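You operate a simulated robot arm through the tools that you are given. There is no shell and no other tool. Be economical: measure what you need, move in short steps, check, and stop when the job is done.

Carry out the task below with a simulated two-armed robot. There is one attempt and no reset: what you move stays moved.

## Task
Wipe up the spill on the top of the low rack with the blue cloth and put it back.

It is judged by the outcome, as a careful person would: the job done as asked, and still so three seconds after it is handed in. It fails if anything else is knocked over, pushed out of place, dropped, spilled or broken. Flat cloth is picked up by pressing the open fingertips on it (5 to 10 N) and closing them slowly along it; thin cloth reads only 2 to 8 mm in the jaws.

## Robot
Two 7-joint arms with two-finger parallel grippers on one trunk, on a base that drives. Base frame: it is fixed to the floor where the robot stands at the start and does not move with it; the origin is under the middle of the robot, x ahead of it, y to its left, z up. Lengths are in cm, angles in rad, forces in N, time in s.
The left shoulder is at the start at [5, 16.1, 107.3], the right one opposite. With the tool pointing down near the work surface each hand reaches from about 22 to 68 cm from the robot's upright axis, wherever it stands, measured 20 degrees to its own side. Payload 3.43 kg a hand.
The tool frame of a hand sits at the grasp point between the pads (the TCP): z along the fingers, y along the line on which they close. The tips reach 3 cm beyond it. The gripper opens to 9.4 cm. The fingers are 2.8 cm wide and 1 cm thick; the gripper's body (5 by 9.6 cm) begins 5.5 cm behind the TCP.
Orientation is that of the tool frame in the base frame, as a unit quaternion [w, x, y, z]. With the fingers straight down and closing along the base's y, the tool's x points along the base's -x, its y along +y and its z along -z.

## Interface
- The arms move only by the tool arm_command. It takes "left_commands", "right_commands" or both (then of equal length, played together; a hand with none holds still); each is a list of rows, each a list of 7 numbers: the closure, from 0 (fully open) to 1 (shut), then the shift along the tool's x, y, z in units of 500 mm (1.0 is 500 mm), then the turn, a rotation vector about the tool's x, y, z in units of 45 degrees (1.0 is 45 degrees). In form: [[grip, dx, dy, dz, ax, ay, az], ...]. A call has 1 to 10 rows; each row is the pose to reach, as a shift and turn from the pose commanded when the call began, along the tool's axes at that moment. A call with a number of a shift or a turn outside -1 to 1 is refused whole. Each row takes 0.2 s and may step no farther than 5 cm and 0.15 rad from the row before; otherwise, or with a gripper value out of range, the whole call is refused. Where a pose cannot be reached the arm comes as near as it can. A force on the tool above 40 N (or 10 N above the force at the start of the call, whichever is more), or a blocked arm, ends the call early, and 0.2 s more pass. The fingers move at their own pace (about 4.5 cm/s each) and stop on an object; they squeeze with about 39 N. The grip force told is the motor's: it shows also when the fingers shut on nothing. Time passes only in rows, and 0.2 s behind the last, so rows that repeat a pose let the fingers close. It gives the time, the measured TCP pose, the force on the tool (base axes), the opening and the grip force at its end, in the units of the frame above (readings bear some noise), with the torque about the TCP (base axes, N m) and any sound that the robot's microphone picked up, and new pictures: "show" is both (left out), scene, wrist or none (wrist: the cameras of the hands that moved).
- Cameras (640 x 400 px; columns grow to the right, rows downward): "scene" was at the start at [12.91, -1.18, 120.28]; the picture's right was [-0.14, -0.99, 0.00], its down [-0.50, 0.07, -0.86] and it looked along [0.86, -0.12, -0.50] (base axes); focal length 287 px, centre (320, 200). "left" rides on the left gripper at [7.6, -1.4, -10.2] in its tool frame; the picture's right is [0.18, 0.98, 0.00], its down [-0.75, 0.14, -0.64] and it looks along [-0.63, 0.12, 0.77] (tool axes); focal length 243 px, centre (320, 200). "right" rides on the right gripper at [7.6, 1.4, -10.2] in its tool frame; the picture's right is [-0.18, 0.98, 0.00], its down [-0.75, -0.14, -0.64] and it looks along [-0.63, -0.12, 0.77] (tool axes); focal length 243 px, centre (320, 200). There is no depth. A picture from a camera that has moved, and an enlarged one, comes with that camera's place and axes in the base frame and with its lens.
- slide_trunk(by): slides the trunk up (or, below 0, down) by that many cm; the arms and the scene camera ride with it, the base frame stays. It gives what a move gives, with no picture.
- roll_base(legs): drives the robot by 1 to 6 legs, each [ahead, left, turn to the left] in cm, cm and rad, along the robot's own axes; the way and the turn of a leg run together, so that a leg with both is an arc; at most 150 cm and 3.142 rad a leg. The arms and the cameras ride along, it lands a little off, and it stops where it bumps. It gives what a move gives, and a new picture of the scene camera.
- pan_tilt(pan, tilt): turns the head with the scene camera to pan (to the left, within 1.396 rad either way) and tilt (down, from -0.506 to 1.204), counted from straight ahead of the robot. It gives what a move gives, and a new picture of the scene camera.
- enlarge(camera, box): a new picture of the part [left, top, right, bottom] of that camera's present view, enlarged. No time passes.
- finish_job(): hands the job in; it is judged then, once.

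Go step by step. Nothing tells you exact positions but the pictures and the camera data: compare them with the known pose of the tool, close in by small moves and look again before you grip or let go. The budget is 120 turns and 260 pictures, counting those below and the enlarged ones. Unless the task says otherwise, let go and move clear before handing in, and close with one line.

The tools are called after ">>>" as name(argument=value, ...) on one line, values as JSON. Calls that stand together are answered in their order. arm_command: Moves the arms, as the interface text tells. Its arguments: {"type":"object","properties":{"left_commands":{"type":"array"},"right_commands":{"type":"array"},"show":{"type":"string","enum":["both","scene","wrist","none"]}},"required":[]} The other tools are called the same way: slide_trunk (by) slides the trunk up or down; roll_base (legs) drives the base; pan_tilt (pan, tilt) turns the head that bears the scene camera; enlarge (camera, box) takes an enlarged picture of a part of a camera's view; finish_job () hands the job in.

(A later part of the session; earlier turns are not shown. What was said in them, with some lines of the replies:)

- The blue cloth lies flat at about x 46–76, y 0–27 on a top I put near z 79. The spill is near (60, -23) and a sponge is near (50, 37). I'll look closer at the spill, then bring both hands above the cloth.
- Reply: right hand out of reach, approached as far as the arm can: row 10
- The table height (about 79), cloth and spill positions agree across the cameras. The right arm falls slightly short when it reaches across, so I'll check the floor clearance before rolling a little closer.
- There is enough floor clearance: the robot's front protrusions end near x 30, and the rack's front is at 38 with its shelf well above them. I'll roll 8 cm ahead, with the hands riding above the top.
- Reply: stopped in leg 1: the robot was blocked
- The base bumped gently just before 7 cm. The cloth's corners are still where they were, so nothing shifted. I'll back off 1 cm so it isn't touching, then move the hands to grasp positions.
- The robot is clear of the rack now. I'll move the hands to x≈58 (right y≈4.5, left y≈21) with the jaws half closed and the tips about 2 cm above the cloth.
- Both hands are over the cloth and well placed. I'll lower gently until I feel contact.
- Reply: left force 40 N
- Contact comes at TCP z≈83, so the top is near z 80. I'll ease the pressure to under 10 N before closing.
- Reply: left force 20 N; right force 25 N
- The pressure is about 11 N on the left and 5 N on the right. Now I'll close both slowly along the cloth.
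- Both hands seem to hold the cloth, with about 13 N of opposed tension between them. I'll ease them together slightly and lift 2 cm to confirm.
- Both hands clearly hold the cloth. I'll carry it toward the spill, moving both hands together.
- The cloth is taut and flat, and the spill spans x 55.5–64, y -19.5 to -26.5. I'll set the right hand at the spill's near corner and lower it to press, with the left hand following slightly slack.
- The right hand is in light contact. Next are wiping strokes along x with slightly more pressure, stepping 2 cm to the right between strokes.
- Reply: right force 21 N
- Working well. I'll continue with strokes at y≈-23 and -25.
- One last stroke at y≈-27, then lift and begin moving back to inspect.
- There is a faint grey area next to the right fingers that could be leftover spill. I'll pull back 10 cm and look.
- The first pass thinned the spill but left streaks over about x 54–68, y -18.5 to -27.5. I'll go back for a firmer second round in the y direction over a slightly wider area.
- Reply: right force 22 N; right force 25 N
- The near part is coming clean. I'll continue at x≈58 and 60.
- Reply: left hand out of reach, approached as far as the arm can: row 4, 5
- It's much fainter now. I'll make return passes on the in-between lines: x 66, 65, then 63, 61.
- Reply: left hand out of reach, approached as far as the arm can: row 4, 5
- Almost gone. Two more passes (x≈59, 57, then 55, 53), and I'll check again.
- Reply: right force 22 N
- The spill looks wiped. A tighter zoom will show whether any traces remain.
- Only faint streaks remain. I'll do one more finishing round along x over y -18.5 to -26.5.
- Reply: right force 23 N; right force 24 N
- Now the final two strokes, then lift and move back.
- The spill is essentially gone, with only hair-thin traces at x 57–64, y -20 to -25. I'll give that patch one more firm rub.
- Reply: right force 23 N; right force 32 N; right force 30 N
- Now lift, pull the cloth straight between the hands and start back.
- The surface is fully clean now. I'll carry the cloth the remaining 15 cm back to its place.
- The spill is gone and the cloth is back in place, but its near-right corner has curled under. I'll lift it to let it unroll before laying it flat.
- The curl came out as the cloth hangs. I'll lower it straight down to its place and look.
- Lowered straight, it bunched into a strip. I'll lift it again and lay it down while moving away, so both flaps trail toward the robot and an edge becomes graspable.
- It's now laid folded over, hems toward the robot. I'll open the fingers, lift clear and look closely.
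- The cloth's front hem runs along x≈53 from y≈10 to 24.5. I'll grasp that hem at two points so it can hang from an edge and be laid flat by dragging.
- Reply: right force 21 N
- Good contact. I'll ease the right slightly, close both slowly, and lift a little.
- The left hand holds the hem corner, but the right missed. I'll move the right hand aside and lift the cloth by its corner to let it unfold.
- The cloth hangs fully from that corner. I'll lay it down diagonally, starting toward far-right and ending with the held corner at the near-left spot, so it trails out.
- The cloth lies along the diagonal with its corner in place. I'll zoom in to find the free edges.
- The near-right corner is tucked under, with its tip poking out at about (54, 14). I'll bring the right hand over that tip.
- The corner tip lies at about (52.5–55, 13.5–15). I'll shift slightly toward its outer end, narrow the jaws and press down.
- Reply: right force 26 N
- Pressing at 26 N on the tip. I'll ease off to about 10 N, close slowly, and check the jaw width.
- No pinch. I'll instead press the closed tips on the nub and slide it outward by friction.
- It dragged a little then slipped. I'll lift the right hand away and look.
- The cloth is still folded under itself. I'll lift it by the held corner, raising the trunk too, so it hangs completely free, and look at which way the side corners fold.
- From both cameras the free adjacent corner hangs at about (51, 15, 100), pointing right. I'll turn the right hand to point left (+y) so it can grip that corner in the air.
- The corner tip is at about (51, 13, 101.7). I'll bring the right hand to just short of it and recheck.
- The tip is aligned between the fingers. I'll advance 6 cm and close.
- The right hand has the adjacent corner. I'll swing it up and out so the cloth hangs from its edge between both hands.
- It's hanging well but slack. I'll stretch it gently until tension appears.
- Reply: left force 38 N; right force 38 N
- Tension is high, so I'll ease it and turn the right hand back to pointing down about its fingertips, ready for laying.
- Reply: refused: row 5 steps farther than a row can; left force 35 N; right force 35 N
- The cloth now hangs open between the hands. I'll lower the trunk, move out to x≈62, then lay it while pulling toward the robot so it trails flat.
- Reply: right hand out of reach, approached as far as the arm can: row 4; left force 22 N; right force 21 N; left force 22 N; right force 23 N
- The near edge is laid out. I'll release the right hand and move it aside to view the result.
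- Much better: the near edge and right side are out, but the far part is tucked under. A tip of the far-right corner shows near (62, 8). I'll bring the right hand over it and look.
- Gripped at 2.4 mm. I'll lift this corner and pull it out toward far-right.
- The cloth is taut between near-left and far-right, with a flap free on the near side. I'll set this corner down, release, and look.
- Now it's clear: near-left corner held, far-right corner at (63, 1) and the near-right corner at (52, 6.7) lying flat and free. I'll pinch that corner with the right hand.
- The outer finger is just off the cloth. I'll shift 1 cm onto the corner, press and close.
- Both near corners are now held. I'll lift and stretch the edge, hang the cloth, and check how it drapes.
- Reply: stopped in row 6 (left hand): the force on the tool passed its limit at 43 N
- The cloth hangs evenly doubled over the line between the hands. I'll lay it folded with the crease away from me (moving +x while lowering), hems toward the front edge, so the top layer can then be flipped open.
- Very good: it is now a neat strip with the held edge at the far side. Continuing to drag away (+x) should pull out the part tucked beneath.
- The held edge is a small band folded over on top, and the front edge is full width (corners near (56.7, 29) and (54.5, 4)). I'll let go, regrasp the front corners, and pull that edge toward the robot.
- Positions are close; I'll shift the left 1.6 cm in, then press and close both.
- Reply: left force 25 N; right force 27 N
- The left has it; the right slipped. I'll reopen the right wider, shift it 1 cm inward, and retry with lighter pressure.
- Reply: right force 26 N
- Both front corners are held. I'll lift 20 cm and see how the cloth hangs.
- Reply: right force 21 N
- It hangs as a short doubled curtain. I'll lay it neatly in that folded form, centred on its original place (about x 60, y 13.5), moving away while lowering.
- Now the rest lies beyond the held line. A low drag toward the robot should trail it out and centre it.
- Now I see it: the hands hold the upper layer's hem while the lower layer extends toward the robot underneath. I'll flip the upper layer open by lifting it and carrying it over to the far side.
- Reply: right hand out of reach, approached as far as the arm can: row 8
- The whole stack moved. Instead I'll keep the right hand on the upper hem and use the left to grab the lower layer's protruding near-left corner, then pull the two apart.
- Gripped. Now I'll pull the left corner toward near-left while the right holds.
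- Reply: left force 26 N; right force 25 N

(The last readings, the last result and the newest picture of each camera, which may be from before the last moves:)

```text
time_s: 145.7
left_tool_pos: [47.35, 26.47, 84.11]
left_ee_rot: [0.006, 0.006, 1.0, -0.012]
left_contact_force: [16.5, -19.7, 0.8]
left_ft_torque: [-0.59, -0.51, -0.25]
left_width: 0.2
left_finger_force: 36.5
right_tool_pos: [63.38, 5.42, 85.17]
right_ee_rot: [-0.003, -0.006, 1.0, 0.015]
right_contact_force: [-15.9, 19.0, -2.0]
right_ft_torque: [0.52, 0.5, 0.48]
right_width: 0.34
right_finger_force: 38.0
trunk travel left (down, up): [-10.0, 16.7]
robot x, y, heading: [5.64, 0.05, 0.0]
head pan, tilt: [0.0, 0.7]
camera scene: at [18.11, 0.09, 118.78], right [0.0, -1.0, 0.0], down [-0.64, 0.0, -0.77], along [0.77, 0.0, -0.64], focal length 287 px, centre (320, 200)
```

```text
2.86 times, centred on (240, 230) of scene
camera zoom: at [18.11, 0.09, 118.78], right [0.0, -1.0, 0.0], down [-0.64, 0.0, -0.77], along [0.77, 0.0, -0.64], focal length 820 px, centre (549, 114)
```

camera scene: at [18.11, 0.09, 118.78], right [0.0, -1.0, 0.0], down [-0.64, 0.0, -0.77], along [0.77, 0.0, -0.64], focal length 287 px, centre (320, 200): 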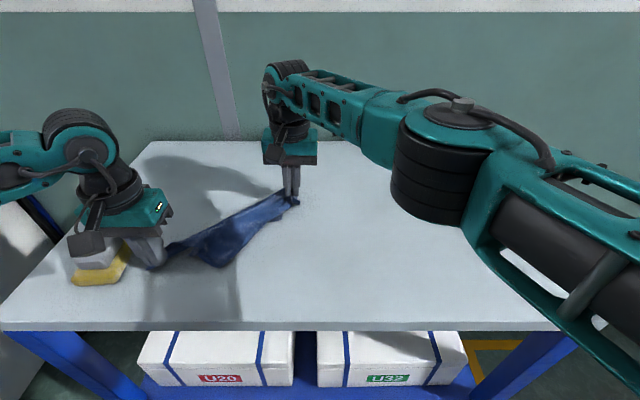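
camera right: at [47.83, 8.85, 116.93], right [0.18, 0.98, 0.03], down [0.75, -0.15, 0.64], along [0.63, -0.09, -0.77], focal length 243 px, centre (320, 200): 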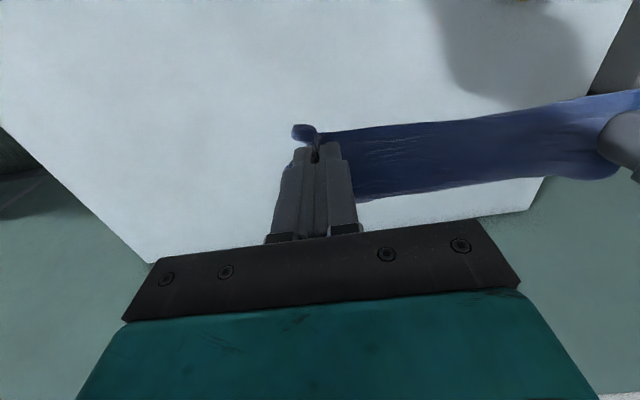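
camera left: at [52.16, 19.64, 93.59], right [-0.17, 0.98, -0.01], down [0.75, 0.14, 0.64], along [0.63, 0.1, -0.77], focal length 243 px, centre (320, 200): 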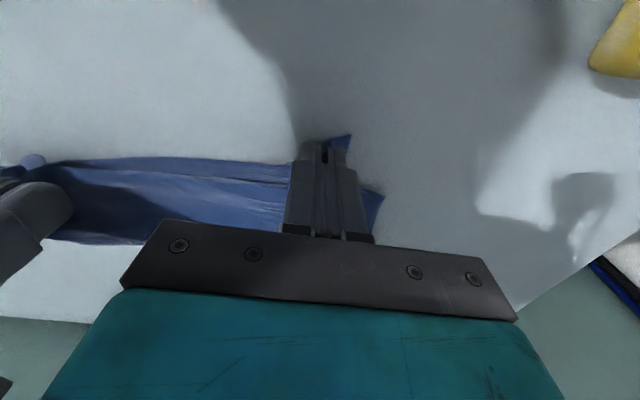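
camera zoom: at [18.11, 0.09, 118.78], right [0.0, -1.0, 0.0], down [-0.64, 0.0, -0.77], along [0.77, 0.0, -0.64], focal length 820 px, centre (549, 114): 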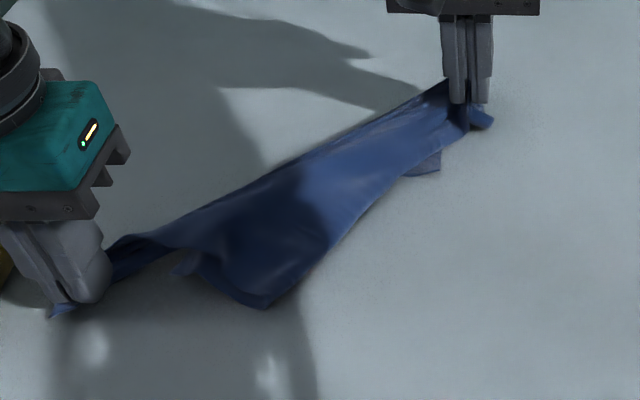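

The cloth is stretched out across its original area. I'm near the end of a sensible budget, so I'll centre it a little, set both ends down, release and move straight up clear.

>>> arm_command(right_commands=[[1, 0, -0.02, 0.0, 0, 0, 0], [1, 0, -0.04, 0.01, 0, 0, 0], [1, 0, -0.055, 0.024, 0, 0, 0], [0.8, 0, -0.055, 0.026, 0, 0, 0], [0.6, 0, -0.055, 0.026, 0, 0, 0], [0.6, 0, -0.055, 0.0, 0, 0, 0], [0.6, 0, -0.055, -0.08, 0, 0, 0], [0.6, 0.02, -0.12, -0.16, 0, 0, 0], [0.6, 0.08, -0.2, -0.2, 0, 0, 0], [0.6, 0.16, -0.26, -0.22, 0, 0, 0]], left_commands=[[1, -0.035, -0.015, 0.0, 0, 0, 0], [1, -0.065, -0.03, 0.004, 0, 0, 0], [1, -0.075, -0.035, 0.008, 0, 0, 0], [0.8, -0.075, -0.035, 0.008, 0, 0, 0], [0.6, -0.075, -0.035, 0.008, 0, 0, 0], [0.6, -0.075, -0.035, -0.02, 0, 0, 0], [0.6, -0.075, -0.035, -0.1, 0, 0, 0], [0.6, -0.075, -0.035, -0.18, 0, 0, 0], [0.6, -0.05, -0.035, -0.26, 0, 0, 0], [0.6, 0.0, -0.035, -0.32, 0, 0, 0]], show="scene")

```text
refused: row 8 steps farther than a row can; nothing moved
```

One row stepped too far; here are corrected steps for the same release-and-clear move.

>>> arm_command(right_commands=[[1, 0, -0.02, 0.0, 0, 0, 0], [1, 0, -0.04, 0.01, 0, 0, 0], [1, 0, -0.055, 0.024, 0, 0, 0], [0.8, 0, -0.055, 0.026, 0, 0, 0], [0.6, 0, -0.055, 0.026, 0, 0, 0], [0.6, 0, -0.055, 0.0, 0, 0, 0], [0.6, 0, -0.055, -0.08, 0, 0, 0], [0.6, 0.01, -0.1, -0.14, 0, 0, 0], [0.6, 0.05, -0.16, -0.18, 0, 0, 0], [0.6, 0.1, -0.22, -0.2, 0, 0, 0]], left_commands=[[1, -0.035, -0.015, 0.0, 0, 0, 0], [1, -0.065, -0.03, 0.004, 0, 0, 0], [1, -0.075, -0.035, 0.008, 0, 0, 0], [0.8, -0.075, -0.035, 0.008, 0, 0, 0], [0.6, -0.075, -0.035, 0.008, 0, 0, 0], [0.6, -0.075, -0.035, -0.02, 0, 0, 0], [0.6, -0.075, -0.035, -0.1, 0, 0, 0], [0.6, -0.075, -0.035, -0.18, 0, 0, 0], [0.6, -0.05, -0.035, -0.25, 0, 0, 0], [0.6, -0.01, -0.035, -0.31, 0, 0, 0]], show="scene")

```text
time_s: 147.9
left_tool_pos: [47.59, 24.98, 99.36]
left_ee_rot: [0.002, 0.005, 1.0, -0.009]
left_contact_force: [-0.3, -0.1, -0.4]
left_ft_torque: [-0.01, 0.01, 0.03]
left_width: 3.76
left_finger_force: 0.1
right_tool_pos: [58.83, -6.59, 94.98]
right_ee_rot: [0.002, -0.001, 1.0, 0.01]
right_contact_force: [0.1, 0.1, 0.5]
right_ft_torque: [0.0, 0.0, 0.01]
right_width: 3.78
right_finger_force: 0.0
trunk travel left (down, up): [-10.0, 16.7]
robot x, y, heading: [5.69, 0.13, -0.001]
head pan, tilt: [0.0, 0.7]
camera scene: at [18.08, 0.04, 118.78], right [0.0, -1.0, 0.0], down [-0.64, 0.0, -0.77], along [0.77, 0.0, -0.64], focal length 287 px, centre (320, 200)
```

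scene: 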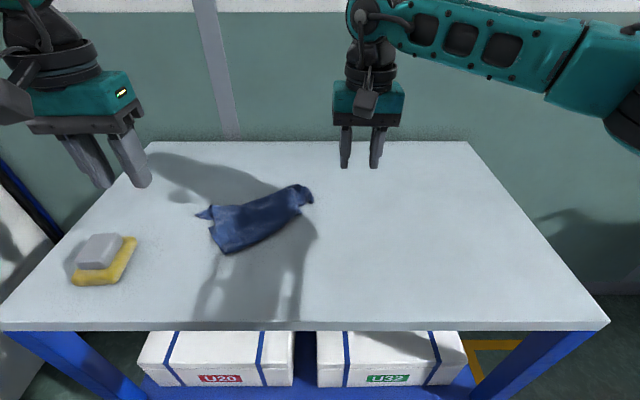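

The spill is gone. The cloth lies centred on its original spot at about (59, 12), the sponge hasn't moved, and both hands are clear. I'm handing in.

>>> finish_job()

```text
The job is handed in.
```

I wiped up the spill completely and put the blue cloth back within about 2 cm of its original centre. It is bunched up rather than flat as it was before. Nothing else looks disturbed: the base bumped something lightly once while moving closer, and the sponge stayed where it was.
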